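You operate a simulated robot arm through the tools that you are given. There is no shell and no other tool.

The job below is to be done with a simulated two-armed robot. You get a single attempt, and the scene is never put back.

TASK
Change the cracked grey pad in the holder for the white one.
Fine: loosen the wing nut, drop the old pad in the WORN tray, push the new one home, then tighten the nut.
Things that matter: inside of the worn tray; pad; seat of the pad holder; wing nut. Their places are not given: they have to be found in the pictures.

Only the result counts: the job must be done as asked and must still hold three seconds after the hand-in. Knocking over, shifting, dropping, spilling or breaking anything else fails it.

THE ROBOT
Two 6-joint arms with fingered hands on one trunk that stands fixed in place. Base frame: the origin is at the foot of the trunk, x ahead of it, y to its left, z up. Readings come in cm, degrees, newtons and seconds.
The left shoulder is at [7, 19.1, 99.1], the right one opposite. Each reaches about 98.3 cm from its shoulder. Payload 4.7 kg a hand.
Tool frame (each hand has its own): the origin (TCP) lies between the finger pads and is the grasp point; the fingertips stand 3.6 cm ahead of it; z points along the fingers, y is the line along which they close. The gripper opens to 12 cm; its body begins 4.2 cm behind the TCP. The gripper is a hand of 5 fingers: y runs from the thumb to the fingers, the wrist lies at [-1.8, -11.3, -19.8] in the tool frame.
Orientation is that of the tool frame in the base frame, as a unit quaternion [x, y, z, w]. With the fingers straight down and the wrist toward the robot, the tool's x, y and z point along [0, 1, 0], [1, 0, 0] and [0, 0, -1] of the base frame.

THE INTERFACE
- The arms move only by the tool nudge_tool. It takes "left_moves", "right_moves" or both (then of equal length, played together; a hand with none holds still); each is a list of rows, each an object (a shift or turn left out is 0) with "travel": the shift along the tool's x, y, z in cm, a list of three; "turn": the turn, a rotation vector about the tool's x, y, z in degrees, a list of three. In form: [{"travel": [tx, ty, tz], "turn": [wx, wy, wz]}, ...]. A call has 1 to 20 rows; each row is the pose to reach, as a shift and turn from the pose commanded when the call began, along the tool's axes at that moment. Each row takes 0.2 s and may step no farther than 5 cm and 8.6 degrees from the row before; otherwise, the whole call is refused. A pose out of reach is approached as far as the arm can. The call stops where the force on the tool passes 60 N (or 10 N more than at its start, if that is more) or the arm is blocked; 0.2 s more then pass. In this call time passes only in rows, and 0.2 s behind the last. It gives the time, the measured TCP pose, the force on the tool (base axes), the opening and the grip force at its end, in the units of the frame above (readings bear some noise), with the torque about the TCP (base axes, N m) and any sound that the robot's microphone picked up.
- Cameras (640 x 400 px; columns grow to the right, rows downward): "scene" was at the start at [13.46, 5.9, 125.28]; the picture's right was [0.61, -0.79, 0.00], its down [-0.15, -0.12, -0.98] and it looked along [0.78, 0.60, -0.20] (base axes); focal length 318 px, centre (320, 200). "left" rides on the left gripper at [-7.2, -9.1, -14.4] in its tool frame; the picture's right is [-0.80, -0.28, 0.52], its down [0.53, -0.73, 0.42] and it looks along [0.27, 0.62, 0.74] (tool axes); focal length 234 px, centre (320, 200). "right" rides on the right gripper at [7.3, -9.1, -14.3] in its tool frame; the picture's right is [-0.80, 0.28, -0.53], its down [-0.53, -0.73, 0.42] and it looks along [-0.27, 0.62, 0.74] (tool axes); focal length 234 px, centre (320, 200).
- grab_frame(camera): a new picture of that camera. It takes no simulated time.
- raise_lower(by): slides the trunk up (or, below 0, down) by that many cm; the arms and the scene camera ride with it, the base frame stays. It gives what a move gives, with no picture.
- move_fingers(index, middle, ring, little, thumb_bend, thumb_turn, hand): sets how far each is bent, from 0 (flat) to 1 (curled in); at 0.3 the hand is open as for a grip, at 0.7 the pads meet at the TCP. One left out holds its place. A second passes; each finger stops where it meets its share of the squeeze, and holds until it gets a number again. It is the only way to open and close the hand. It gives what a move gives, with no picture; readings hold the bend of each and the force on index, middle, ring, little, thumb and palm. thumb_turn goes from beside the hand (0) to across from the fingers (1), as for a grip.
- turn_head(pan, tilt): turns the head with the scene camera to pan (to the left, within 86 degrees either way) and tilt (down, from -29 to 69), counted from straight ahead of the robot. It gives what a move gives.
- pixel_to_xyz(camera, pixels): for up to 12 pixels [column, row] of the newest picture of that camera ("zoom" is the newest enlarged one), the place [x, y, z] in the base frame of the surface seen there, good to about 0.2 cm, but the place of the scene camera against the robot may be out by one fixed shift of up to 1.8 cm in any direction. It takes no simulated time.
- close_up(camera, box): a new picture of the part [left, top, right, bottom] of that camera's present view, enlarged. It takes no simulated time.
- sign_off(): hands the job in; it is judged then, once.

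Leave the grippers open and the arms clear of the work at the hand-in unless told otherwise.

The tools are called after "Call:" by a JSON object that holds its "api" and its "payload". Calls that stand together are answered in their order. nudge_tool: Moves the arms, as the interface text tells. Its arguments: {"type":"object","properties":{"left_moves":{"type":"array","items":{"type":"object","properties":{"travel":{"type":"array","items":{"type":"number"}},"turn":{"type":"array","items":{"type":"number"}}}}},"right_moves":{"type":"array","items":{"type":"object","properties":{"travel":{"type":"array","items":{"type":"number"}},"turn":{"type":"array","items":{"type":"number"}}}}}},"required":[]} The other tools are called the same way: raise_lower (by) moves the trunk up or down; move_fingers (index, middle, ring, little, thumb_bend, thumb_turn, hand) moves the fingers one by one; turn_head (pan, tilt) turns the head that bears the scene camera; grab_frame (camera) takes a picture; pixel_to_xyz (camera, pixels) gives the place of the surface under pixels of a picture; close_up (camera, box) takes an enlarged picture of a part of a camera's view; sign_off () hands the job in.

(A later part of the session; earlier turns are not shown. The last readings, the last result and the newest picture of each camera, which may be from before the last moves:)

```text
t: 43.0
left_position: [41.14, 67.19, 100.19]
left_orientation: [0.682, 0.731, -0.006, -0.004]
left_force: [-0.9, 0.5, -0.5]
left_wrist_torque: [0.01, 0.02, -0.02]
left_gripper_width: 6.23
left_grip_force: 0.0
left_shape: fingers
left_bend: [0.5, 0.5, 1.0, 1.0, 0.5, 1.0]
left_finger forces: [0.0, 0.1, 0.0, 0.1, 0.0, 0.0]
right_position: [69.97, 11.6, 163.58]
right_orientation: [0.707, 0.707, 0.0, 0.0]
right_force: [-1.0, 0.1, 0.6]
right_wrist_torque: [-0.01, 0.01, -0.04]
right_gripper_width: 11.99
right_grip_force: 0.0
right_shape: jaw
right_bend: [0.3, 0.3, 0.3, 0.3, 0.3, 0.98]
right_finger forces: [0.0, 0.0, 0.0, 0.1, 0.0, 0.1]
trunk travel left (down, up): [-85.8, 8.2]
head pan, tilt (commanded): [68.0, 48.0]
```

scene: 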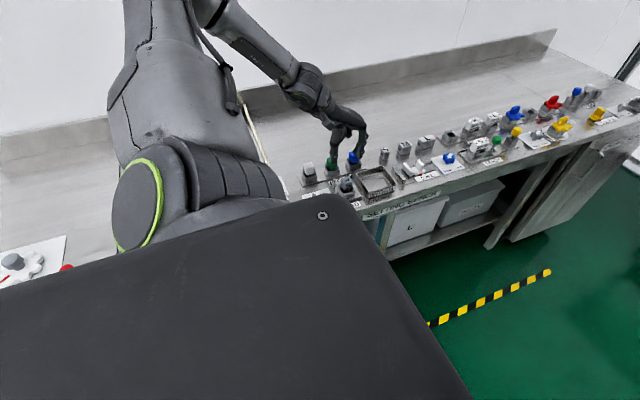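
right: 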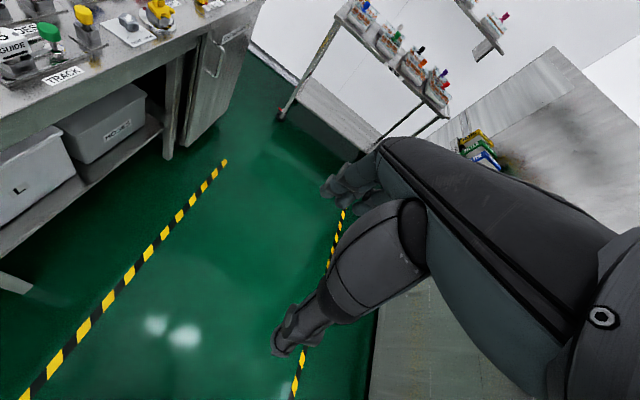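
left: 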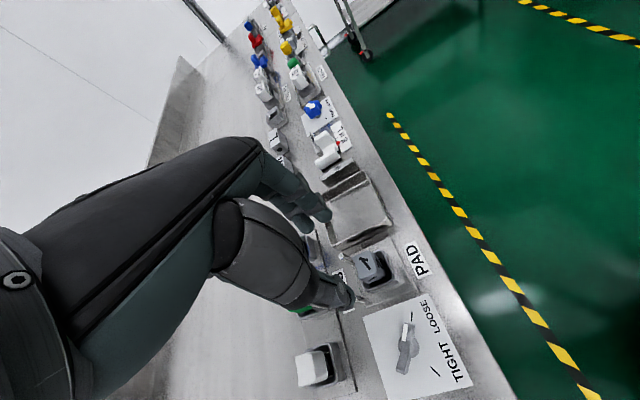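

Fully reachable here at (41.1, 67.2, 100.2). I'll take out the last 4° of yaw and look at the fingers relative to the pad.

Call:
{"api": "nudge_tool", "payload": {"left_moves": [{"travel": [0, 0, 0.5], "turn": [0, 0, 4]}]}}

Call:
{"api": "grab_frame", "payload": {"camera": "left"}}

Call:
{"api": "close_up", "payload": {"camera": "left", "box": [250, 140, 430, 320]}}

```text
t: 43.4
left_position: [41.07, 67.16, 99.71]
left_orientation: [0.707, 0.707, -0.007, -0.003]
left_force: [-0.3, -1.1, -0.7]
left_wrist_torque: [0.0, 0.02, -0.02]
left_gripper_width: 6.24
left_grip_force: 0.1
left_shape: fingers
left_bend: [0.5, 0.5, 1.0, 1.0, 0.5, 1.0]
left_finger forces: [0.1, 0.0, 0.0, 0.0, 0.0, 0.0]
right_position: [69.85, 11.69, 163.62]
right_orientation: [0.707, 0.707, 0.001, 0.0]
right_force: [-0.9, 0.4, 0.3]
right_wrist_torque: [-0.03, 0.03, -0.03]
right_gripper_width: 11.99
right_grip_force: 0.0
right_shape: jaw
right_bend: [0.3, 0.3, 0.3, 0.3, 0.3, 0.98]
right_finger forces: [0.1, 0.0, 0.0, 0.0, 0.1, 0.0]
trunk travel left (down, up): [-85.8, 8.2]
head pan, tilt (commanded): [68.0, 48.0]
```

```text
taken
```

left: 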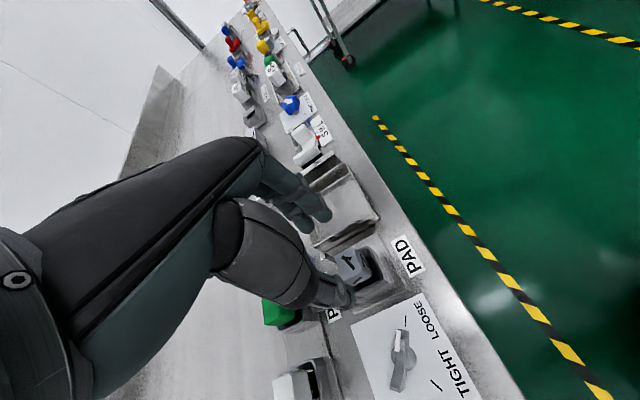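

```text
2.22 times, centred on (340, 230) of left
```

zoom: 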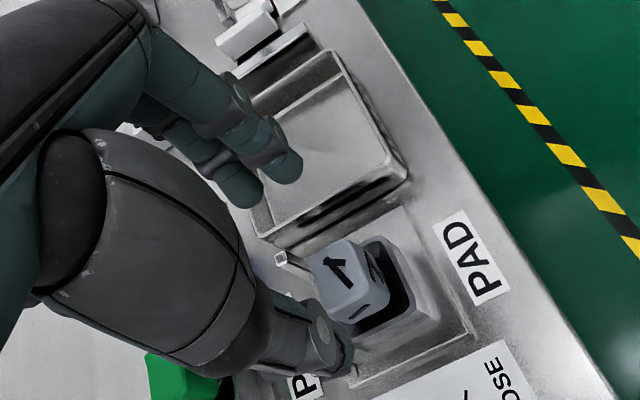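

Good view: index (285, 160), middle (240, 190), thumb (335, 350), pad below between them. I'll measure the fingertips in the tool frame to centre the grip.

Call:
{"api": "pixel_to_xyz", "payload": {"camera": "zoom", "pixels": [[290, 165], [298, 175], [285, 180], [245, 195], [255, 200], [235, 205], [335, 345], [345, 360], [330, 372], [325, 325], [340, 265], [230, 190]]}}

```text
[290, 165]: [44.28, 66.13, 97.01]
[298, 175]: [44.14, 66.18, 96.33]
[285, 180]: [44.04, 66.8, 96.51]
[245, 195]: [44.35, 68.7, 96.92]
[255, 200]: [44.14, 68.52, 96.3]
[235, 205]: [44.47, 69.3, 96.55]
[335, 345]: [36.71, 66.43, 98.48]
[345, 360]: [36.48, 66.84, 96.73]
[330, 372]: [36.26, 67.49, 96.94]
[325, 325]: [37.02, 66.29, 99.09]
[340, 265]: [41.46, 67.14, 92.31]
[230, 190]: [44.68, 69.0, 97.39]
```

The thumb opposes midway between index and middle, about on the TCP axis. I'll shift to y=66.9 and lower to TCP z≈93.7, so the fingertips come to about z 89.9, just above the socket rim.

Call:
{"api": "nudge_tool", "payload": {"left_moves": [{"travel": [-0.26, 0, 2]}, {"travel": [-0.26, 0, 4]}, {"travel": [-0.26, 0, 5]}, {"travel": [-0.26, 0, 6]}]}}

Call:
{"api": "close_up", "payload": {"camera": "left", "box": [250, 140, 430, 320]}}

```text
t: 44.4
left_position: [40.65, 66.25, 94.23]
left_orientation: [0.705, 0.709, -0.005, -0.003]
left_force: [-0.5, 0.0, 0.3]
left_wrist_torque: [0.03, 0.01, 0.0]
left_gripper_width: 6.23
left_grip_force: 0.0
left_shape: fingers
left_bend: [0.5, 0.5, 1.0, 1.0, 0.5, 1.0]
left_finger forces: [0.1, 0.0, 0.0, 0.0, 0.1, 0.0]
left hand out of reach, approached as far as the arm can: row 3, 4
right_position: [69.89, 11.64, 163.65]
right_orientation: [0.707, 0.708, 0.0, 0.0]
right_force: [-0.7, 0.6, -0.2]
right_wrist_torque: [0.02, 0.02, 0.0]
right_gripper_width: 11.97
right_grip_force: 0.0
right_shape: jaw
right_bend: [0.3, 0.3, 0.3, 0.3, 0.3, 0.98]
right_finger forces: [0.0, 0.0, 0.0, 0.1, 0.1, 0.0]
trunk travel left (down, up): [-85.8, 8.2]
head pan, tilt (commanded): [68.0, 48.0]
```

```text
2.22 times, centred on (340, 230) of left
```

zoom: 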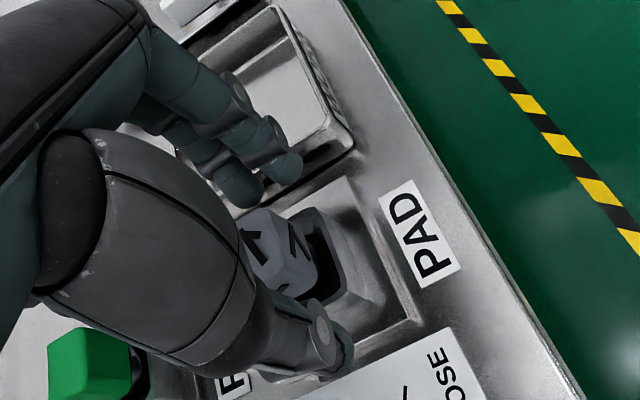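

The arm hits its lower limit at 44 cm below the shoulder. I'll go back up to z≈99.7, where the pose is exact, and then bring everything down with the trunk instead.

Call:
{"api": "nudge_tool", "payload": {"left_moves": [{"travel": [0.3, 0.2, -2.5]}, {"travel": [0.65, 0.42, -5.5]}]}}

```text
t: 45.0
left_position: [41.23, 66.83, 99.8]
left_orientation: [0.707, 0.708, -0.006, -0.003]
left_force: [-0.8, 0.0, -0.5]
left_wrist_torque: [0.03, -0.01, -0.01]
left_gripper_width: 6.24
left_grip_force: 0.0
left_shape: fingers
left_bend: [0.5, 0.5, 1.0, 1.0, 0.5, 1.0]
left_finger forces: [0.0, 0.0, 0.0, 0.0, 0.1, 0.0]
right_position: [69.89, 11.55, 163.6]
right_orientation: [0.707, 0.707, 0.001, -0.001]
right_force: [0.3, -0.6, -0.1]
right_wrist_torque: [0.03, 0.01, -0.01]
right_gripper_width: 12.0
right_grip_force: 0.0
right_shape: jaw
right_bend: [0.3, 0.3, 0.3, 0.3, 0.3, 0.98]
right_finger forces: [0.1, 0.0, 0.1, 0.1, 0.0, 0.1]
trunk travel left (down, up): [-85.8, 8.2]
head pan, tilt (commanded): [68.0, 48.0]
```

The hand is at (41.2, 66.85, 99.8), yaw 0°, with no limit warning. I'll lower the trunk 6 cm to bring the fingers down around the grey pad.

Call:
{"api": "raise_lower", "payload": {"by": -6}}

Call:
{"api": "close_up", "payload": {"camera": "left", "box": [250, 140, 430, 320]}}

Call:
{"api": "grab_frame", "payload": {"camera": "scene"}}

```text
t: 46.0
left_position: [41.16, 66.95, 93.83]
left_orientation: [0.707, 0.708, -0.006, -0.002]
left_force: [-0.1, -0.2, -0.2]
left_wrist_torque: [-0.01, 0.03, 0.01]
left_gripper_width: 6.23
left_grip_force: 0.1
left_shape: fingers
left_bend: [0.5, 0.5, 1.0, 1.0, 0.5, 1.0]
left_finger forces: [0.1, 0.0, 0.1, 0.0, 0.0, 0.0]
right_position: [69.85, 11.67, 157.61]
right_orientation: [0.707, 0.708, 0.0, 0.001]
right_force: [-0.4, 0.0, 0.6]
right_wrist_torque: [-0.03, 0.01, -0.03]
right_gripper_width: 11.98
right_grip_force: 0.1
right_shape: jaw
right_bend: [0.3, 0.3, 0.3, 0.3, 0.3, 0.98]
right_finger forces: [0.1, 0.0, 0.1, 0.0, 0.0, 0.1]
trunk travel left (down, up): [-79.8, 14.2]
head pan, tilt (commanded): [68.0, 48.0]
```

```text
2.22 times, centred on (340, 230) of left
```

zoom: 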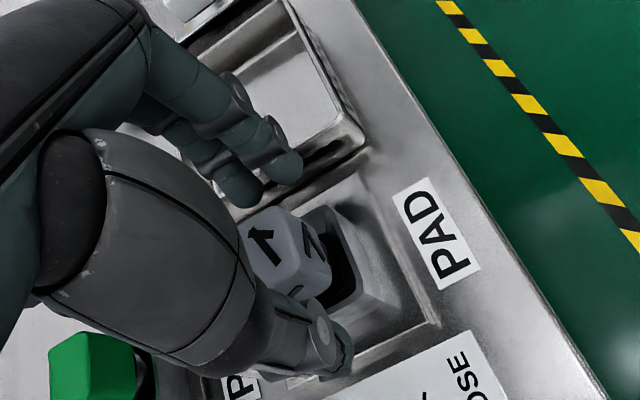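

```text
taken
```

scene: 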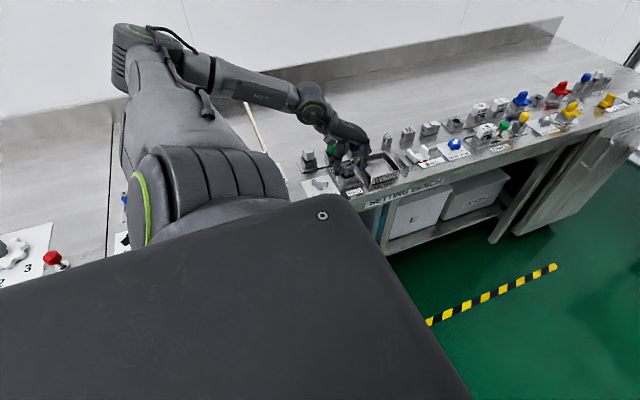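

The grey pad is between thumb and fingers with no contact force. I'll check the side view in the head camera before closing.

Call:
{"api": "close_up", "payload": {"camera": "scene", "box": [290, 110, 410, 220]}}

```text
3.64 times, centred on (350, 165) of scene
```

zoom: 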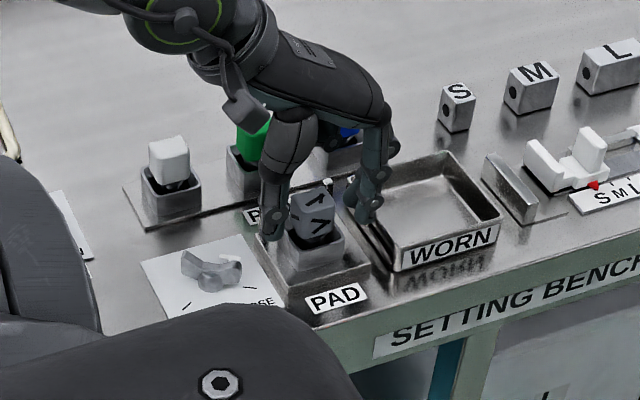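

Thumb left, fingers right of the pad head, well placed. I'll close thumb, index and middle together on it.

Call:
{"api": "move_fingers", "payload": {"hand": "left", "index": 0.72, "middle": 0.72, "thumb_bend": 0.72}}

Call:
{"api": "close_up", "payload": {"camera": "scene", "box": [290, 110, 410, 220]}}

Call:
{"api": "close_up", "payload": {"camera": "left", "box": [250, 140, 430, 320]}}

```text
t: 47.0
left_position: [41.24, 66.84, 93.72]
left_orientation: [0.707, 0.707, -0.007, -0.003]
left_force: [3.4, -2.6, -1.0]
left_wrist_torque: [-0.08, -0.07, -0.1]
left_gripper_width: 2.62
left_grip_force: 14.8
left_shape: fingers
left_bend: [0.63, 0.64, 1.0, 1.0, 0.62, 1.0]
left_finger forces: [7.1, 9.1, 0.1, 0.0, 13.1, 0.0]
right_position: [69.94, 11.54, 157.56]
right_orientation: [0.707, 0.707, -0.001, 0.0]
right_force: [0.8, -0.9, -0.8]
right_wrist_torque: [0.0, 0.0, 0.03]
right_gripper_width: 11.98
right_grip_force: 0.0
right_shape: jaw
right_bend: [0.3, 0.3, 0.3, 0.3, 0.3, 0.98]
right_finger forces: [0.0, 0.1, 0.1, 0.0, 0.1, 0.1]
trunk travel left (down, up): [-79.8, 14.2]
head pan, tilt (commanded): [68.0, 48.0]
```

```text
3.64 times, centred on (350, 165) of scene
```

zoom: 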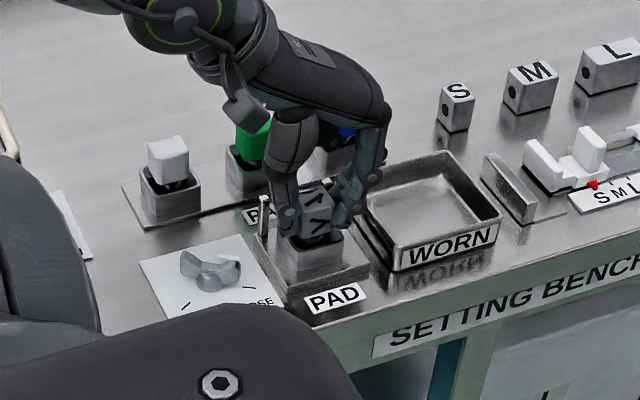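

```text
2.22 times, centred on (340, 230) of left
```

zoom: 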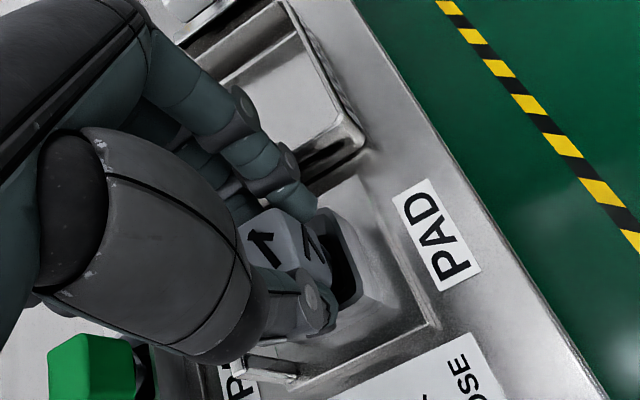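

A firm grip: width 2.62, about 7/9/13 N on the fingers. I'll lift straight up with the trunk, first 2 cm.

Call:
{"api": "raise_lower", "payload": {"by": 2}}

Call:
{"api": "close_up", "payload": {"camera": "scene", "box": [290, 110, 410, 220]}}

```text
t: 47.7
left_position: [41.23, 66.89, 95.78]
left_orientation: [0.707, 0.708, -0.006, -0.003]
left_force: [0.2, 0.6, -1.0]
left_wrist_torque: [0.02, 0.02, -0.01]
left_gripper_width: 2.62
left_grip_force: 13.6
left_shape: fingers
left_bend: [0.63, 0.64, 1.0, 1.0, 0.62, 1.0]
left_finger forces: [5.9, 6.9, 0.0, 0.0, 14.2, 0.0]
right_position: [69.83, 11.65, 159.63]
right_orientation: [0.707, 0.707, 0.001, 0.0]
right_force: [0.0, 0.6, 0.2]
right_wrist_torque: [0.0, 0.02, -0.02]
right_gripper_width: 12.03
right_grip_force: 0.0
right_shape: jaw
right_bend: [0.3, 0.3, 0.3, 0.3, 0.3, 0.98]
right_finger forces: [0.0, 0.0, 0.1, 0.0, 0.1, 0.1]
trunk travel left (down, up): [-81.8, 12.2]
head pan, tilt (commanded): [68.0, 48.0]
```

```text
3.64 times, centred on (350, 165) of scene
```

zoom: 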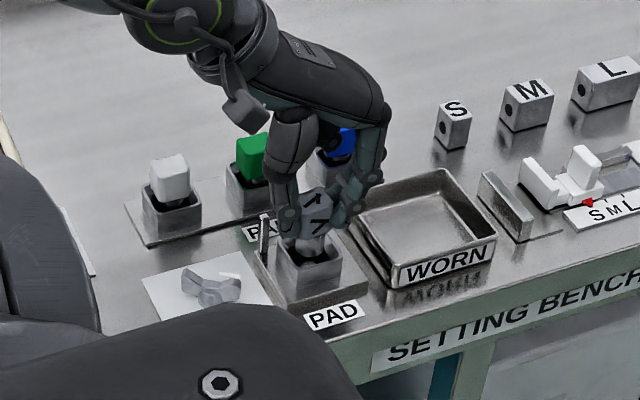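

The grey pad comes up with the hand, and there is light under its stem. I'll raise 5 cm more to clear the socket, pins and tray wall.

Call:
{"api": "raise_lower", "payload": {"by": 5}}

Call:
{"api": "close_up", "payload": {"camera": "scene", "box": [290, 90, 410, 200]}}

Call:
{"api": "grab_frame", "payload": {"camera": "left"}}

```text
t: 48.6
left_position: [41.43, 67.08, 100.8]
left_orientation: [0.707, 0.708, -0.007, -0.002]
left_force: [0.1, -0.6, -1.5]
left_wrist_torque: [0.01, 0.02, -0.03]
left_gripper_width: 2.61
left_grip_force: 13.5
left_shape: fingers
left_bend: [0.63, 0.64, 1.0, 1.0, 0.62, 1.0]
left_finger forces: [5.8, 7.0, 0.0, 0.0, 14.2, 0.1]
right_position: [69.86, 11.7, 164.47]
right_orientation: [0.707, 0.707, 0.0, -0.001]
right_force: [-0.3, 0.3, -1.5]
right_wrist_torque: [0.0, -0.02, -0.02]
right_gripper_width: 12.0
right_grip_force: 0.0
right_shape: jaw
right_bend: [0.3, 0.3, 0.3, 0.3, 0.3, 0.98]
right_finger forces: [0.0, 0.0, 0.0, 0.0, 0.1, 0.0]
trunk travel left (down, up): [-86.8, 7.2]
head pan, tilt (commanded): [68.0, 48.0]
```

```text
3.64 times, centred on (350, 145) of scene
```

zoom: 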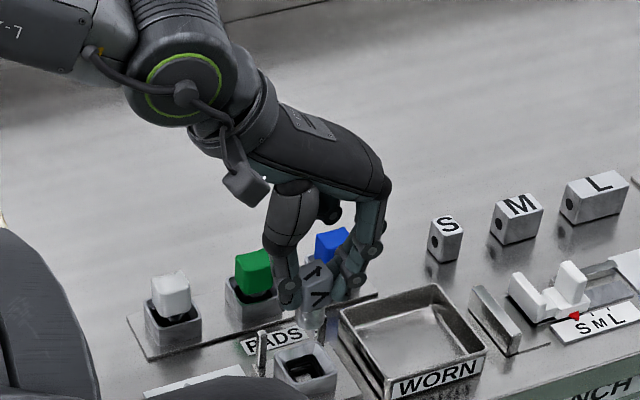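

```text
taken
```

left: 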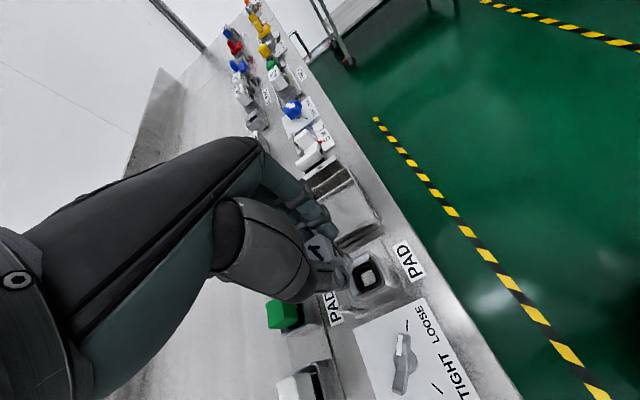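

The holder is empty and the pad is held. I'll look closely at the empty seat and at the held pad's stem.

Call:
{"api": "close_up", "payload": {"camera": "left", "box": [320, 230, 430, 310]}}

Call:
{"api": "pixel_to_xyz", "payload": {"camera": "zoom", "pixels": [[260, 150], [280, 120], [300, 160], [250, 190], [270, 230], [330, 210], [310, 130], [285, 200], [215, 170], [350, 190]]}}

Call:
{"api": "close_up", "payload": {"camera": "scene", "box": [330, 135, 370, 165]}}

```text
5.00 times, centred on (375, 270) of left
```

zoom: 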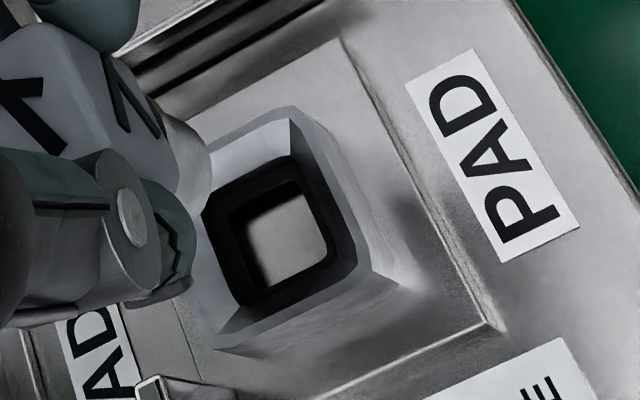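

```text
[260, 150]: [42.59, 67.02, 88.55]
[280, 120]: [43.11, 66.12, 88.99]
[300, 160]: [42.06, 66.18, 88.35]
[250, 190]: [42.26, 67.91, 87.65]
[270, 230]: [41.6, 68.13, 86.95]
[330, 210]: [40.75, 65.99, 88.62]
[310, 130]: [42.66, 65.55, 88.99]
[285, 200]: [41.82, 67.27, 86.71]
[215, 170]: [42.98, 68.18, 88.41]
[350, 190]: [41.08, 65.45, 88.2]
```

```text
13.33 times, centred on (350, 150) of scene
```

zoom: 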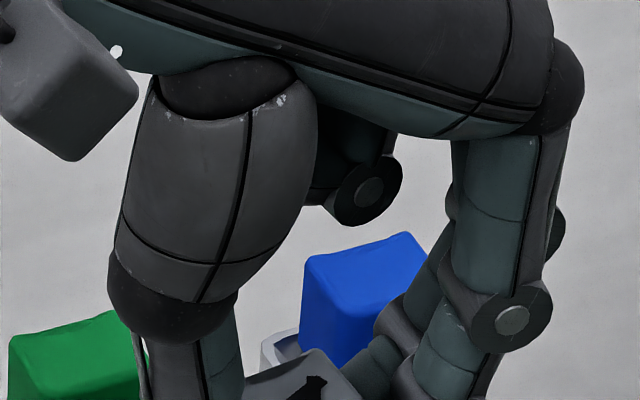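

The empty seat is a funnelled square hole centred near (41.2, 67.7), floor z≈86.9. Now I'll carry the grey pad in +x over the WORN tray centre (52, 67.7).

Call:
{"api": "nudge_tool", "payload": {"left_moves": [{"travel": [0, 2.7, 0]}, {"travel": [0, 5.4, 0]}, {"travel": [0, 8.1, 0]}, {"travel": [0, 10.8, 0]}]}}

Call:
{"api": "grab_frame", "payload": {"camera": "left"}}

Call:
{"api": "close_up", "payload": {"camera": "scene", "box": [320, 90, 440, 200]}}

```text
t: 49.6
left_position: [51.19, 65.15, 101.31]
left_orientation: [0.704, 0.711, -0.007, -0.005]
left_force: [0.2, 0.4, 0.0]
left_wrist_torque: [-0.01, -0.01, 0.01]
left_gripper_width: 2.59
left_grip_force: 13.1
left_shape: fingers
left_bend: [0.63, 0.64, 1.0, 1.0, 0.62, 1.0]
left_finger forces: [5.7, 6.9, 0.0, 0.0, 14.0, 0.1]
left hand out of reach, approached as far as the arm can: row 3, 4
right_position: [69.87, 11.73, 164.42]
right_orientation: [0.707, 0.707, -0.001, -0.001]
right_force: [0.2, -0.1, 1.3]
right_wrist_torque: [0.03, 0.02, -0.02]
right_gripper_width: 11.99
right_grip_force: 0.1
right_shape: jaw
right_bend: [0.3, 0.3, 0.3, 0.3, 0.3, 0.98]
right_finger forces: [0.0, 0.0, 0.1, 0.0, 0.1, 0.0]
trunk travel left (down, up): [-86.8, 7.2]
head pan, tilt (commanded): [68.0, 48.0]
```

```text
taken
```

left: 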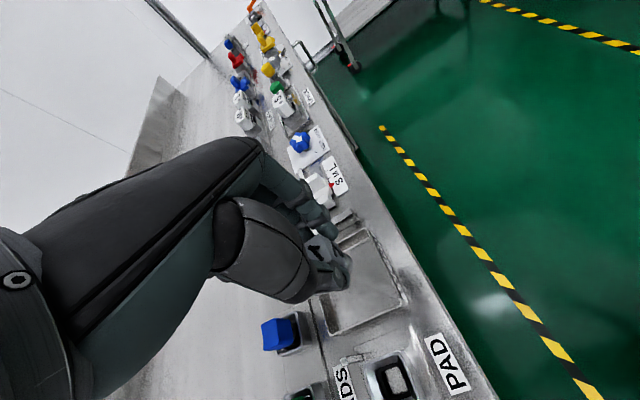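

```text
3.64 times, centred on (380, 145) of scene
```

zoom: 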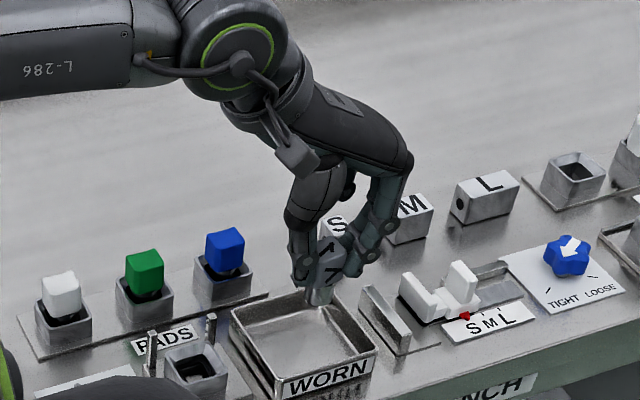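

The pad hangs over the tray's front half at about (51, 66). I'll yaw to 30° to free the arm and centre it over the tray.

Call:
{"api": "nudge_tool", "payload": {"left_moves": [{"travel": [0.5, 0.1, 0], "turn": [0, 0, -7.5]}, {"travel": [1.0, 0.3, 0], "turn": [0, 0, -15]}, {"travel": [1.6, 0.5, 0], "turn": [0, 0, -22.5]}, {"travel": [2.2, 0.6, 0], "turn": [0, 0, -30]}]}}

Call:
{"api": "grab_frame", "payload": {"camera": "left"}}

```text
t: 50.6
left_position: [51.68, 67.35, 101.4]
left_orientation: [0.498, 0.867, -0.005, -0.004]
left_force: [0.0, -0.3, -1.0]
left_wrist_torque: [0.01, 0.03, -0.01]
left_gripper_width: 2.57
left_grip_force: 13.5
left_shape: fingers
left_bend: [0.63, 0.64, 1.0, 1.0, 0.62, 1.0]
left_finger forces: [5.7, 7.0, 0.0, 0.0, 13.9, 0.0]
right_position: [69.91, 11.62, 164.7]
right_orientation: [0.707, 0.707, 0.0, 0.0]
right_force: [0.0, 0.3, 0.3]
right_wrist_torque: [0.02, 0.0, 0.0]
right_gripper_width: 11.97
right_grip_force: 0.0
right_shape: jaw
right_bend: [0.3, 0.3, 0.3, 0.3, 0.3, 0.98]
right_finger forces: [0.1, 0.0, 0.0, 0.1, 0.0, 0.0]
trunk travel left (down, up): [-86.8, 7.2]
head pan, tilt (commanded): [68.0, 48.0]
```

```text
taken
```

left: 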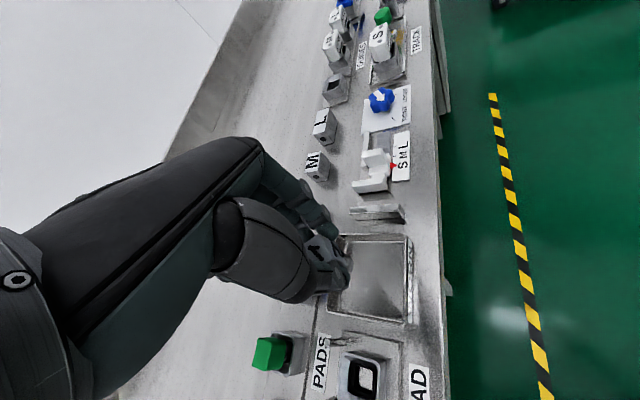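

Fully reached at (51.7, 67.35), pad about (51.3, 67.9), well inside the tray outline. I'll lower with the trunk 7.3 cm to bring the stem close to the tray floor.

Call:
{"api": "raise_lower", "payload": {"by": -7.3}}

Call:
{"api": "close_up", "payload": {"camera": "scene", "box": [320, 110, 440, 220]}}

Call:
{"api": "close_up", "payload": {"camera": "left", "box": [270, 180, 430, 340]}}

```text
t: 51.7
left_position: [51.68, 67.26, 94.08]
left_orientation: [0.499, 0.867, -0.006, -0.005]
left_force: [-0.5, -0.1, -1.0]
left_wrist_torque: [-0.01, -0.04, -0.01]
left_gripper_width: 2.61
left_grip_force: 13.5
left_shape: fingers
left_bend: [0.63, 0.64, 1.0, 1.0, 0.62, 1.0]
left_finger forces: [5.7, 7.0, 0.1, 0.0, 13.9, 0.0]
right_position: [69.8, 11.55, 157.31]
right_orientation: [0.707, 0.707, 0.0, 0.0]
right_force: [0.2, 0.3, 0.3]
right_wrist_torque: [-0.01, -0.02, -0.02]
right_gripper_width: 11.99
right_grip_force: 0.0
right_shape: jaw
right_bend: [0.3, 0.3, 0.3, 0.3, 0.3, 0.98]
right_finger forces: [0.0, 0.0, 0.0, 0.1, 0.1, 0.1]
trunk travel left (down, up): [-79.5, 14.5]
head pan, tilt (commanded): [68.0, 48.0]
```

```text
3.64 times, centred on (380, 165) of scene
```

zoom: 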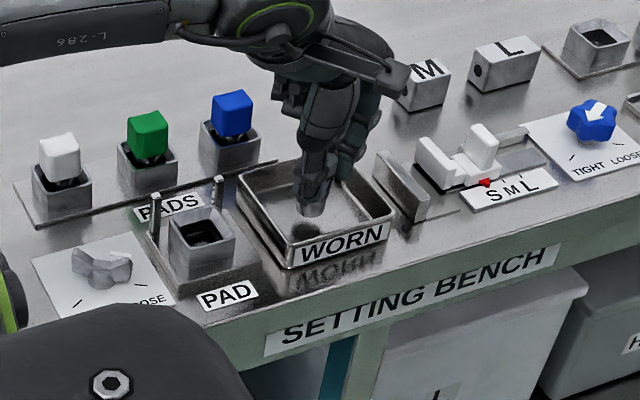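

```text
2.50 times, centred on (350, 260) of left
```

zoom: 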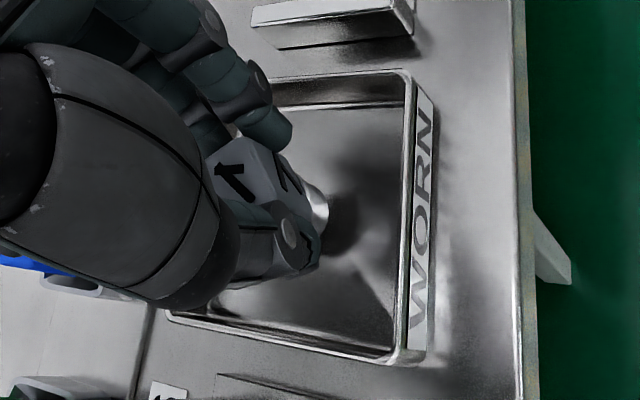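

The stem is still slightly above the tray floor. I'll lower in small amounts until light contact.

Call:
{"api": "raise_lower", "payload": {"by": -0.8}}

Call:
{"api": "close_up", "payload": {"camera": "scene", "box": [350, 130, 410, 190]}}

```text
t: 52.3
left_position: [51.68, 67.27, 93.26]
left_orientation: [0.499, 0.866, -0.006, -0.003]
left_force: [0.6, -0.9, -0.9]
left_wrist_torque: [-0.02, -0.01, -0.05]
left_gripper_width: 2.59
left_grip_force: 13.0
left_shape: fingers
left_bend: [0.63, 0.64, 1.0, 1.0, 0.62, 1.0]
left_finger forces: [5.7, 7.1, 0.1, 0.0, 13.9, 0.0]
right_position: [69.89, 11.72, 156.37]
right_orientation: [0.707, 0.707, 0.0, 0.001]
right_force: [0.4, 0.5, -0.5]
right_wrist_torque: [-0.01, 0.02, -0.01]
right_gripper_width: 11.98
right_grip_force: 0.1
right_shape: jaw
right_bend: [0.3, 0.3, 0.3, 0.3, 0.3, 0.98]
right_finger forces: [0.0, 0.0, 0.0, 0.0, 0.0, 0.0]
trunk travel left (down, up): [-78.7, 15.3]
head pan, tilt (commanded): [68.0, 48.0]
```

```text
6.67 times, centred on (380, 160) of scene
```

zoom: 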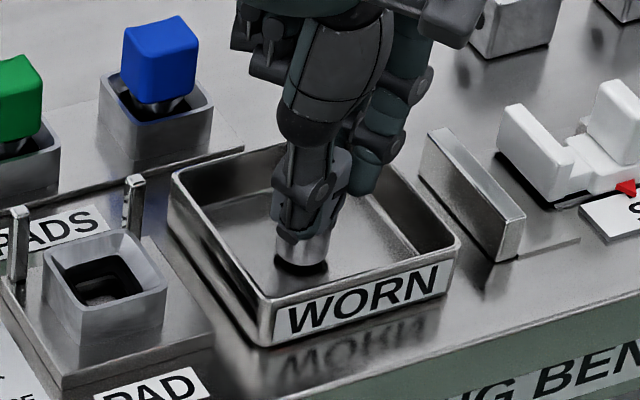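

Just a small gap remains under the stem. I'll lower 0.6 cm more.

Call:
{"api": "raise_lower", "payload": {"by": -0.6}}

Call:
{"api": "close_up", "payload": {"camera": "scene", "box": [350, 130, 410, 190]}}

```text
t: 52.9
left_position: [51.58, 67.2, 93.03]
left_orientation: [0.5, 0.866, -0.004, -0.003]
left_force: [0.9, 2.0, 14.2]
left_wrist_torque: [0.02, 0.06, -0.01]
left_gripper_width: 2.56
left_grip_force: 14.9
left_shape: fingers
left_bend: [0.63, 0.64, 1.0, 1.0, 0.63, 1.0]
left_finger forces: [6.4, 9.1, 0.0, 0.1, 14.7, 0.0]
right_position: [69.73, 11.44, 155.94]
right_orientation: [0.707, 0.708, 0.001, 0.0]
right_force: [-0.1, -0.3, -0.6]
right_wrist_torque: [-0.02, -0.02, -0.01]
right_gripper_width: 11.98
right_grip_force: 0.1
right_shape: jaw
right_bend: [0.3, 0.3, 0.3, 0.3, 0.3, 0.98]
right_finger forces: [0.1, 0.0, 0.0, 0.0, 0.0, 0.0]
trunk travel left (down, up): [-78.1, 15.9]
head pan, tilt (commanded): [68.0, 48.0]
```

```text
6.67 times, centred on (380, 160) of scene
```

zoom: 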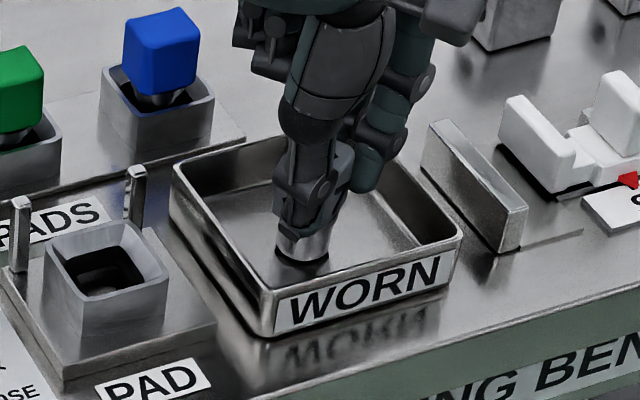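

The stem stands on the tray floor (14 N up). I'll ease up 0.3 cm and open the fingers to release.

Call:
{"api": "raise_lower", "payload": {"by": 0.3}}

Call:
{"api": "move_fingers", "payload": {"hand": "left", "index": 0.5, "middle": 0.5, "thumb_bend": 0.5}}

Call:
{"api": "close_up", "payload": {"camera": "scene", "box": [350, 130, 410, 190]}}

```text
t: 53.4
left_position: [51.63, 67.21, 93.16]
left_orientation: [0.5, 0.866, -0.005, -0.004]
left_force: [0.8, 0.2, 6.8]
left_wrist_torque: [0.01, 0.0, -0.02]
left_gripper_width: 2.58
left_grip_force: 14.9
left_shape: fingers
left_bend: [0.63, 0.64, 1.0, 1.0, 0.63, 1.0]
left_finger forces: [6.4, 8.6, 0.0, 0.0, 14.6, 0.1]
right_position: [69.84, 11.55, 156.27]
right_orientation: [0.707, 0.707, 0.0, 0.0]
right_force: [0.3, 0.4, -0.5]
right_wrist_torque: [0.0, 0.0, 0.01]
right_gripper_width: 11.97
right_grip_force: 0.1
right_shape: jaw
right_bend: [0.3, 0.3, 0.3, 0.3, 0.3, 0.98]
right_finger forces: [0.0, 0.0, 0.0, 0.1, 0.0, 0.0]
trunk travel left (down, up): [-78.4, 15.6]
head pan, tilt (commanded): [68.0, 48.0]
```

```text
t: 54.4
left_position: [51.59, 67.35, 93.01]
left_orientation: [0.499, 0.866, -0.006, -0.005]
left_force: [-0.2, -0.4, -0.7]
left_wrist_torque: [0.03, -0.01, 0.03]
left_gripper_width: 6.23
left_grip_force: 0.0
left_shape: fingers
left_bend: [0.5, 0.5, 1.0, 1.0, 0.5, 1.0]
left_finger forces: [0.1, 0.0, 0.0, 0.0, 0.1, 0.0]
right_position: [69.83, 11.68, 156.1]
right_orientation: [0.707, 0.707, 0.0, 0.001]
right_force: [-0.5, -0.2, -0.1]
right_wrist_torque: [0.0, 0.01, -0.01]
right_gripper_width: 11.99
right_grip_force: 0.1
right_shape: jaw
right_bend: [0.3, 0.3, 0.3, 0.3, 0.3, 0.98]
right_finger forces: [0.0, 0.1, 0.1, 0.0, 0.1, 0.0]
trunk travel left (down, up): [-78.4, 15.6]
head pan, tilt (commanded): [68.0, 48.0]
```

```text
6.67 times, centred on (380, 160) of scene
```

zoom: 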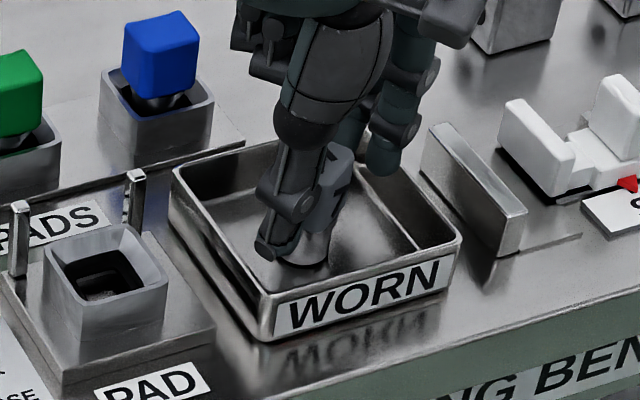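

Released; the pad stands in the tray. I'll raise straight up 8 cm and check it.

Call:
{"api": "raise_lower", "payload": {"by": 9}}

Call:
{"api": "close_up", "payload": {"camera": "scene", "box": [290, 90, 430, 190]}}

Call:
{"api": "grab_frame", "payload": {"camera": "left"}}

```text
t: 55.6
left_position: [51.67, 67.3, 102.05]
left_orientation: [0.499, 0.866, -0.005, -0.005]
left_force: [0.0, -0.1, 0.5]
left_wrist_torque: [-0.03, 0.01, -0.01]
left_gripper_width: 6.24
left_grip_force: 0.0
left_shape: fingers
left_bend: [0.5, 0.5, 1.0, 1.0, 0.5, 1.0]
left_finger forces: [0.1, 0.0, 0.1, 0.1, 0.1, 0.0]
right_position: [69.93, 11.55, 165.01]
right_orientation: [0.707, 0.707, 0.001, 0.0]
right_force: [-0.2, 0.1, -0.3]
right_wrist_torque: [-0.01, 0.02, 0.03]
right_gripper_width: 12.0
right_grip_force: 0.1
right_shape: jaw
right_bend: [0.3, 0.3, 0.3, 0.3, 0.3, 0.98]
right_finger forces: [0.0, 0.1, 0.0, 0.1, 0.1, 0.0]
trunk travel left (down, up): [-87.4, 6.6]
head pan, tilt (commanded): [68.0, 48.0]
```

```text
4.00 times, centred on (360, 140) of scene
```

zoom: 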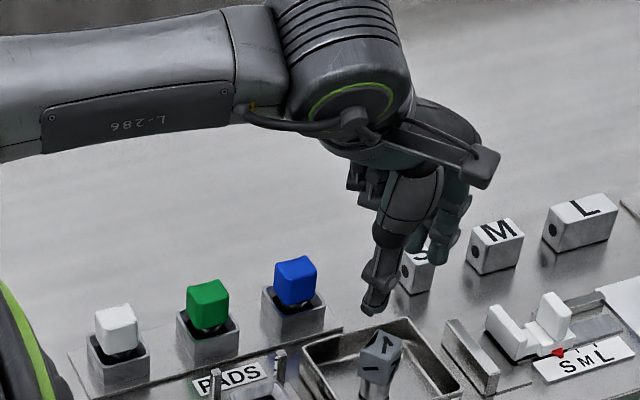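

```text
taken
```

left: 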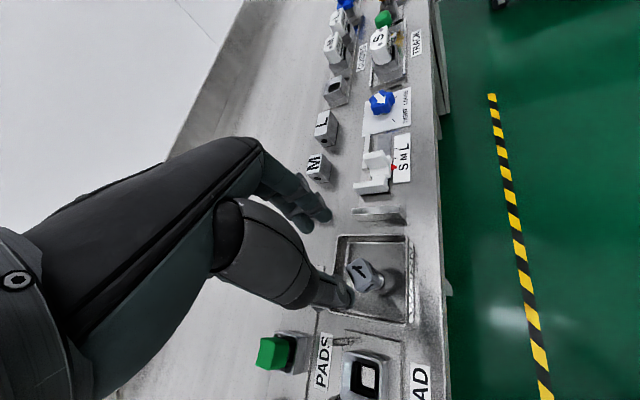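

The grey pad stands in the WORN tray and the holder is empty. Now for the white pad: I'll carry the open hand at height to (33.65, 78.5), yawing to 90° (thumb in front, fingers behind).

Call:
{"api": "nudge_tool", "payload": {"left_moves": [{"travel": [2.34, -1.25, 0], "turn": [0, 0, -7.5]}, {"travel": [4.68, -2.5, 0], "turn": [0, 0, -15]}, {"travel": [7.01, -3.75, 0], "turn": [0, 0, -22.5]}, {"travel": [9.35, -5.0, 0], "turn": [0, 0, -30]}, {"travel": [11.7, -6.25, 0], "turn": [0, 0, -37.5]}, {"travel": [14.0, -7.5, 0], "turn": [0, 0, -45]}, {"travel": [16.4, -8.75, 0], "turn": [0, 0, -52.5]}, {"travel": [18.7, -10.0, 0], "turn": [0, 0, -60]}]}}

Call:
{"api": "grab_frame", "payload": {"camera": "left"}}

Call:
{"api": "grab_frame", "payload": {"camera": "scene"}}

```text
t: 57.4
left_position: [33.42, 78.36, 102.25]
left_orientation: [-0.002, 1.0, -0.004, -0.007]
left_force: [-0.6, 0.7, -1.3]
left_wrist_torque: [-0.01, -0.03, 0.0]
left_gripper_width: 6.26
left_grip_force: 0.0
left_shape: fingers
left_bend: [0.5, 0.5, 1.0, 1.0, 0.5, 1.0]
left_finger forces: [0.0, 0.0, 0.0, 0.1, 0.1, 0.1]
right_position: [69.86, 11.58, 165.26]
right_orientation: [0.708, 0.706, 0.0, -0.001]
right_force: [-0.4, 0.1, 1.1]
right_wrist_torque: [0.05, -0.01, -0.01]
right_gripper_width: 12.01
right_grip_force: 0.1
right_shape: jaw
right_bend: [0.3, 0.3, 0.3, 0.3, 0.3, 0.98]
right_finger forces: [0.0, 0.0, 0.0, 0.1, 0.1, 0.0]
trunk travel left (down, up): [-87.4, 6.6]
head pan, tilt (commanded): [68.0, 48.0]
```

```text
taken
```

left: 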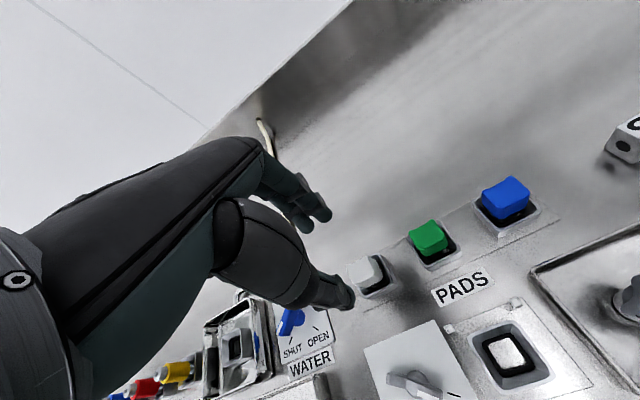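

```text
taken
```

scene: 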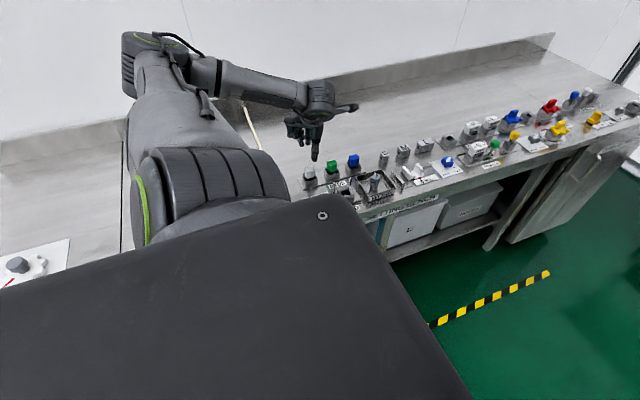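

Reached with no warning at (33.4, 78.4, 102.3), yaw 90°. I'll enlarge the view and re-measure the white pad relative to the fingers.

Call:
{"api": "close_up", "payload": {"camera": "left", "box": [260, 160, 420, 320]}}

Call:
{"api": "pixel_to_xyz", "payload": {"camera": "zoom", "pixels": [[345, 262], [385, 262], [360, 290], [330, 270], [300, 135], [295, 160], [265, 165], [330, 330], [322, 345], [305, 320], [385, 300], [400, 280]]}}

```text
2.50 times, centred on (340, 240) of left
```

zoom: 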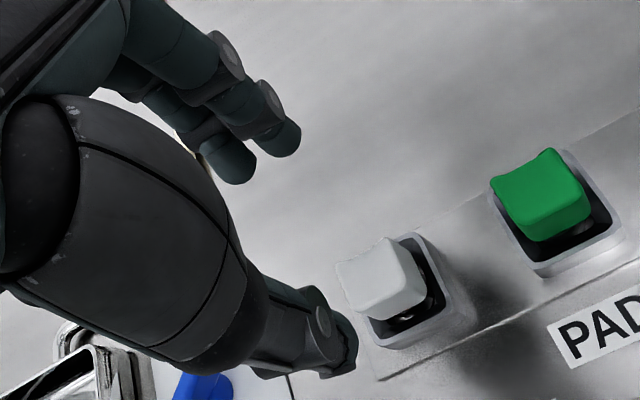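

```text
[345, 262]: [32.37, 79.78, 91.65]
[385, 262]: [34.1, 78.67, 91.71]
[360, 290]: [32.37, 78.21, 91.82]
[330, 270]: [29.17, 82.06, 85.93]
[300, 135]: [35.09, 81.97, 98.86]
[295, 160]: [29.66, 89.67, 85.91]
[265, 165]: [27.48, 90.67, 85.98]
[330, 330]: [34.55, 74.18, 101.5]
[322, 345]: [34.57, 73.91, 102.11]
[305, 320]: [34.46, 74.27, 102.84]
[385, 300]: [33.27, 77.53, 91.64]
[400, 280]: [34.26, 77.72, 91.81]
```

I'll zoom in tighter on the white pad to compare its corners with the earlier readings.

Call:
{"api": "close_up", "payload": {"camera": "left", "box": [335, 235, 415, 305]}}

Call:
{"api": "pixel_to_xyz", "payload": {"camera": "zoom", "pixels": [[100, 190], [185, 130], [245, 220], [150, 270], [170, 200], [260, 290], [140, 320], [300, 200], [330, 290], [240, 370], [190, 150], [120, 210]]}}

```text
5.71 times, centred on (375, 270) of left
```

zoom: 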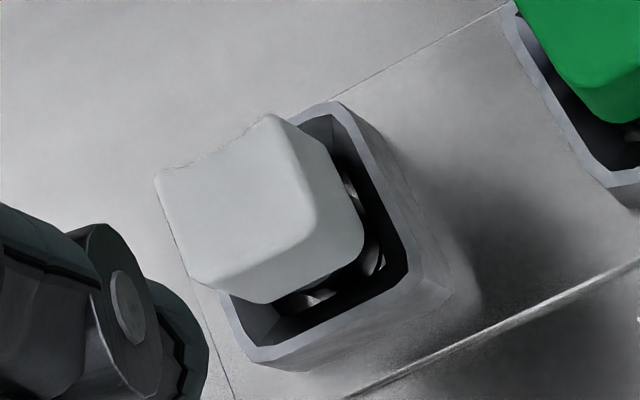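

```text
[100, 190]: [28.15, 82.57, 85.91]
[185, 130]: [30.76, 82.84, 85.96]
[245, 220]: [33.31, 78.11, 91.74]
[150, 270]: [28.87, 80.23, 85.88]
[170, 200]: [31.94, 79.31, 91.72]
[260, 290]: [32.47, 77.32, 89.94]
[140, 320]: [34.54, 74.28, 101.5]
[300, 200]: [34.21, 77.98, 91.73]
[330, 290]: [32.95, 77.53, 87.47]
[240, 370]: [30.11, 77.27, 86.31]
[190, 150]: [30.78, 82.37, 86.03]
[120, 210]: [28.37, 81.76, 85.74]
```

Call:
{"api": "pixel_to_xyz", "payload": {"camera": "zoom", "pixels": [[163, 182], [268, 120], [312, 215], [200, 282], [285, 160], [180, 230], [255, 250], [215, 150], [360, 240], [255, 298], [335, 105], [240, 350]]}}

```text
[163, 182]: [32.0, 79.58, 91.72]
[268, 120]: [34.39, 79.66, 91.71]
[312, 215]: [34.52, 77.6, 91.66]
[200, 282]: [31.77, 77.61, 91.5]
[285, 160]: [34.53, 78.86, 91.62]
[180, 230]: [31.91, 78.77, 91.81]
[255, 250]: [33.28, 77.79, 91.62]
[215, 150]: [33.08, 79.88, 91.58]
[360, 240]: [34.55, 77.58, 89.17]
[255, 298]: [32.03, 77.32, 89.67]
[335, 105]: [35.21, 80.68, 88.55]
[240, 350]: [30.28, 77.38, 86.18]
```

White head centre confirmed at (33.2, 78.6), top 91.7. The hand's x is right; I'll nudge y by +0.2 and lower by trunk 8.6 cm to TCP z≈93.6.

Call:
{"api": "nudge_tool", "payload": {"left_moves": [{"travel": [0, 0.2, 0]}]}}

Call:
{"api": "raise_lower", "payload": {"by": -6}}

Call:
{"api": "close_up", "payload": {"camera": "left", "box": [260, 160, 420, 320]}}

Call:
{"api": "close_up", "payload": {"camera": "scene", "box": [270, 100, 390, 200]}}

```text
t: 57.8
left_position: [33.46, 78.61, 102.17]
left_orientation: [0.0, 1.0, -0.004, -0.008]
left_force: [0.6, 0.2, -0.5]
left_wrist_torque: [-0.01, -0.01, 0.01]
left_gripper_width: 6.25
left_grip_force: 0.0
left_shape: fingers
left_bend: [0.5, 0.5, 1.0, 1.0, 0.5, 1.0]
left_finger forces: [0.1, 0.0, 0.0, 0.1, 0.0, 0.1]
right_position: [69.94, 11.58, 165.22]
right_orientation: [0.707, 0.707, 0.0, 0.0]
right_force: [0.3, -0.5, -0.3]
right_wrist_torque: [0.0, -0.02, -0.02]
right_gripper_width: 12.01
right_grip_force: 0.2
right_shape: jaw
right_bend: [0.3, 0.3, 0.3, 0.3, 0.3, 0.98]
right_finger forces: [0.0, 0.1, 0.1, 0.0, 0.0, 0.1]
trunk travel left (down, up): [-87.4, 6.6]
head pan, tilt (commanded): [68.0, 48.0]
```

```text
t: 58.8
left_position: [33.53, 78.6, 96.36]
left_orientation: [-0.001, 1.0, -0.003, -0.006]
left_force: [0.9, -0.9, -0.6]
left_wrist_torque: [-0.06, 0.03, 0.01]
left_gripper_width: 6.25
left_grip_force: 0.1
left_shape: fingers
left_bend: [0.5, 0.5, 1.0, 1.0, 0.5, 1.0]
left_finger forces: [0.1, 0.0, 0.0, 0.0, 0.0, 0.0]
right_position: [69.89, 11.51, 159.17]
right_orientation: [0.707, 0.707, 0.0, 0.0]
right_force: [0.3, 0.0, 0.3]
right_wrist_torque: [0.0, -0.02, 0.0]
right_gripper_width: 11.98
right_grip_force: 0.1
right_shape: jaw
right_bend: [0.3, 0.3, 0.3, 0.3, 0.3, 0.98]
right_finger forces: [0.0, 0.0, 0.0, 0.1, 0.0, 0.0]
trunk travel left (down, up): [-81.4, 12.6]
head pan, tilt (commanded): [68.0, 48.0]
```

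```text
2.50 times, centred on (340, 240) of left
```

zoom: 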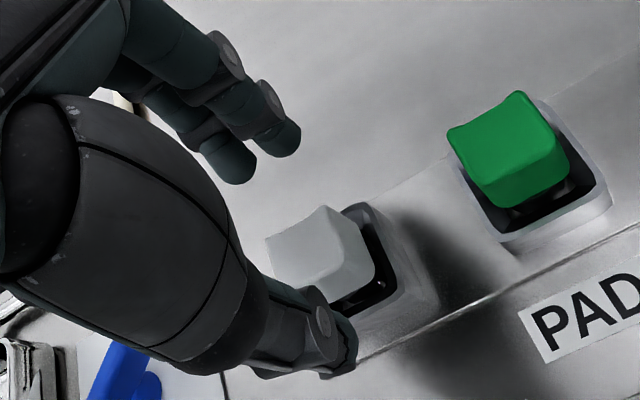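

```text
4.00 times, centred on (330, 150) of scene
```

zoom: 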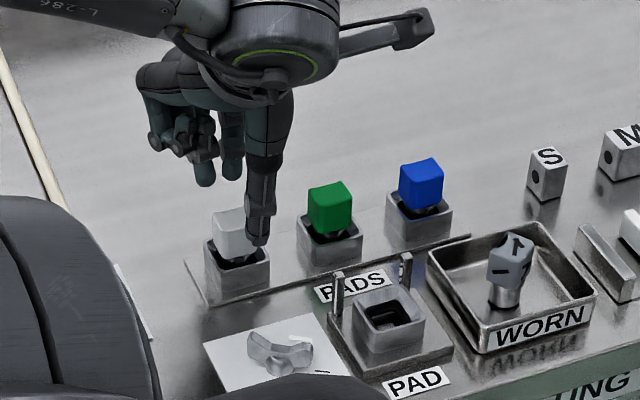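

Thumb in front and fingers behind, no contact. I'll lower the remaining 2.7 cm.

Call:
{"api": "raise_lower", "payload": {"by": -2.7}}

Call:
{"api": "close_up", "payload": {"camera": "left", "box": [260, 160, 420, 320]}}

Call:
{"api": "close_up", "payload": {"camera": "scene", "box": [280, 110, 360, 190]}}

```text
t: 59.6
left_position: [33.47, 78.58, 93.61]
left_orientation: [-0.001, 1.0, -0.003, -0.006]
left_force: [1.0, 0.5, 0.0]
left_wrist_torque: [0.03, 0.02, 0.03]
left_gripper_width: 6.26
left_grip_force: 0.1
left_shape: fingers
left_bend: [0.5, 0.5, 1.0, 1.0, 0.5, 1.0]
left_finger forces: [0.1, 0.0, 0.0, 0.0, 0.1, 0.1]
right_position: [69.88, 11.66, 156.35]
right_orientation: [0.707, 0.707, 0.0, 0.0]
right_force: [0.7, -0.1, 0.3]
right_wrist_torque: [0.04, -0.01, 0.03]
right_gripper_width: 12.01
right_grip_force: 0.0
right_shape: jaw
right_bend: [0.3, 0.3, 0.3, 0.3, 0.3, 0.98]
right_finger forces: [0.0, 0.0, 0.0, 0.1, 0.1, 0.0]
trunk travel left (down, up): [-78.7, 15.3]
head pan, tilt (commanded): [68.0, 48.0]
```

```text
2.50 times, centred on (340, 240) of left
```

zoom: 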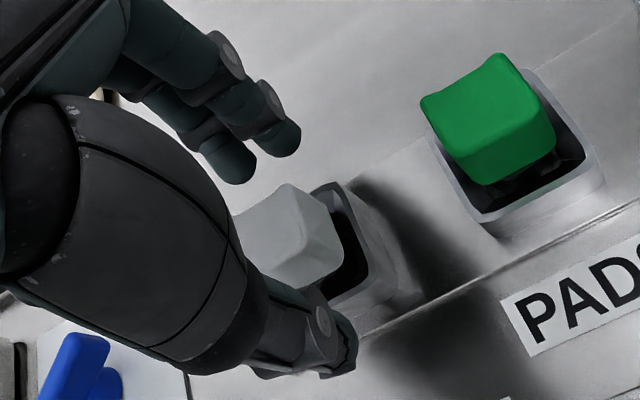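

```text
5.00 times, centred on (320, 150) of scene
```

zoom: 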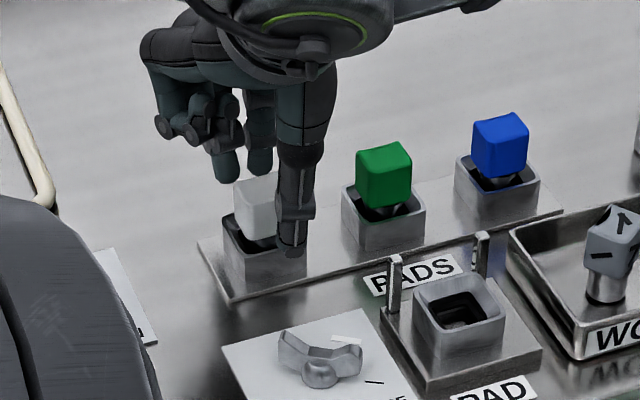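

The thumb looks a bit right of the pad's middle from here. I'll measure it with the head camera.

Call:
{"api": "pixel_to_xyz", "payload": {"camera": "zoom", "pixels": [[280, 230], [293, 235], [305, 230], [250, 210], [240, 215], [268, 230], [225, 170], [260, 165], [275, 200], [315, 200]]}}

```text
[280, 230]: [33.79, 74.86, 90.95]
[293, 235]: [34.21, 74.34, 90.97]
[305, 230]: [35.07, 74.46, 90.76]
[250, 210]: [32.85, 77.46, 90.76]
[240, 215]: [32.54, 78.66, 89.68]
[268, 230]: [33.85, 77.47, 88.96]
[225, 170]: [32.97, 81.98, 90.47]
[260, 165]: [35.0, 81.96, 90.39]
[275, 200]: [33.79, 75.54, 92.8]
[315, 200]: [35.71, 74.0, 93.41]
```

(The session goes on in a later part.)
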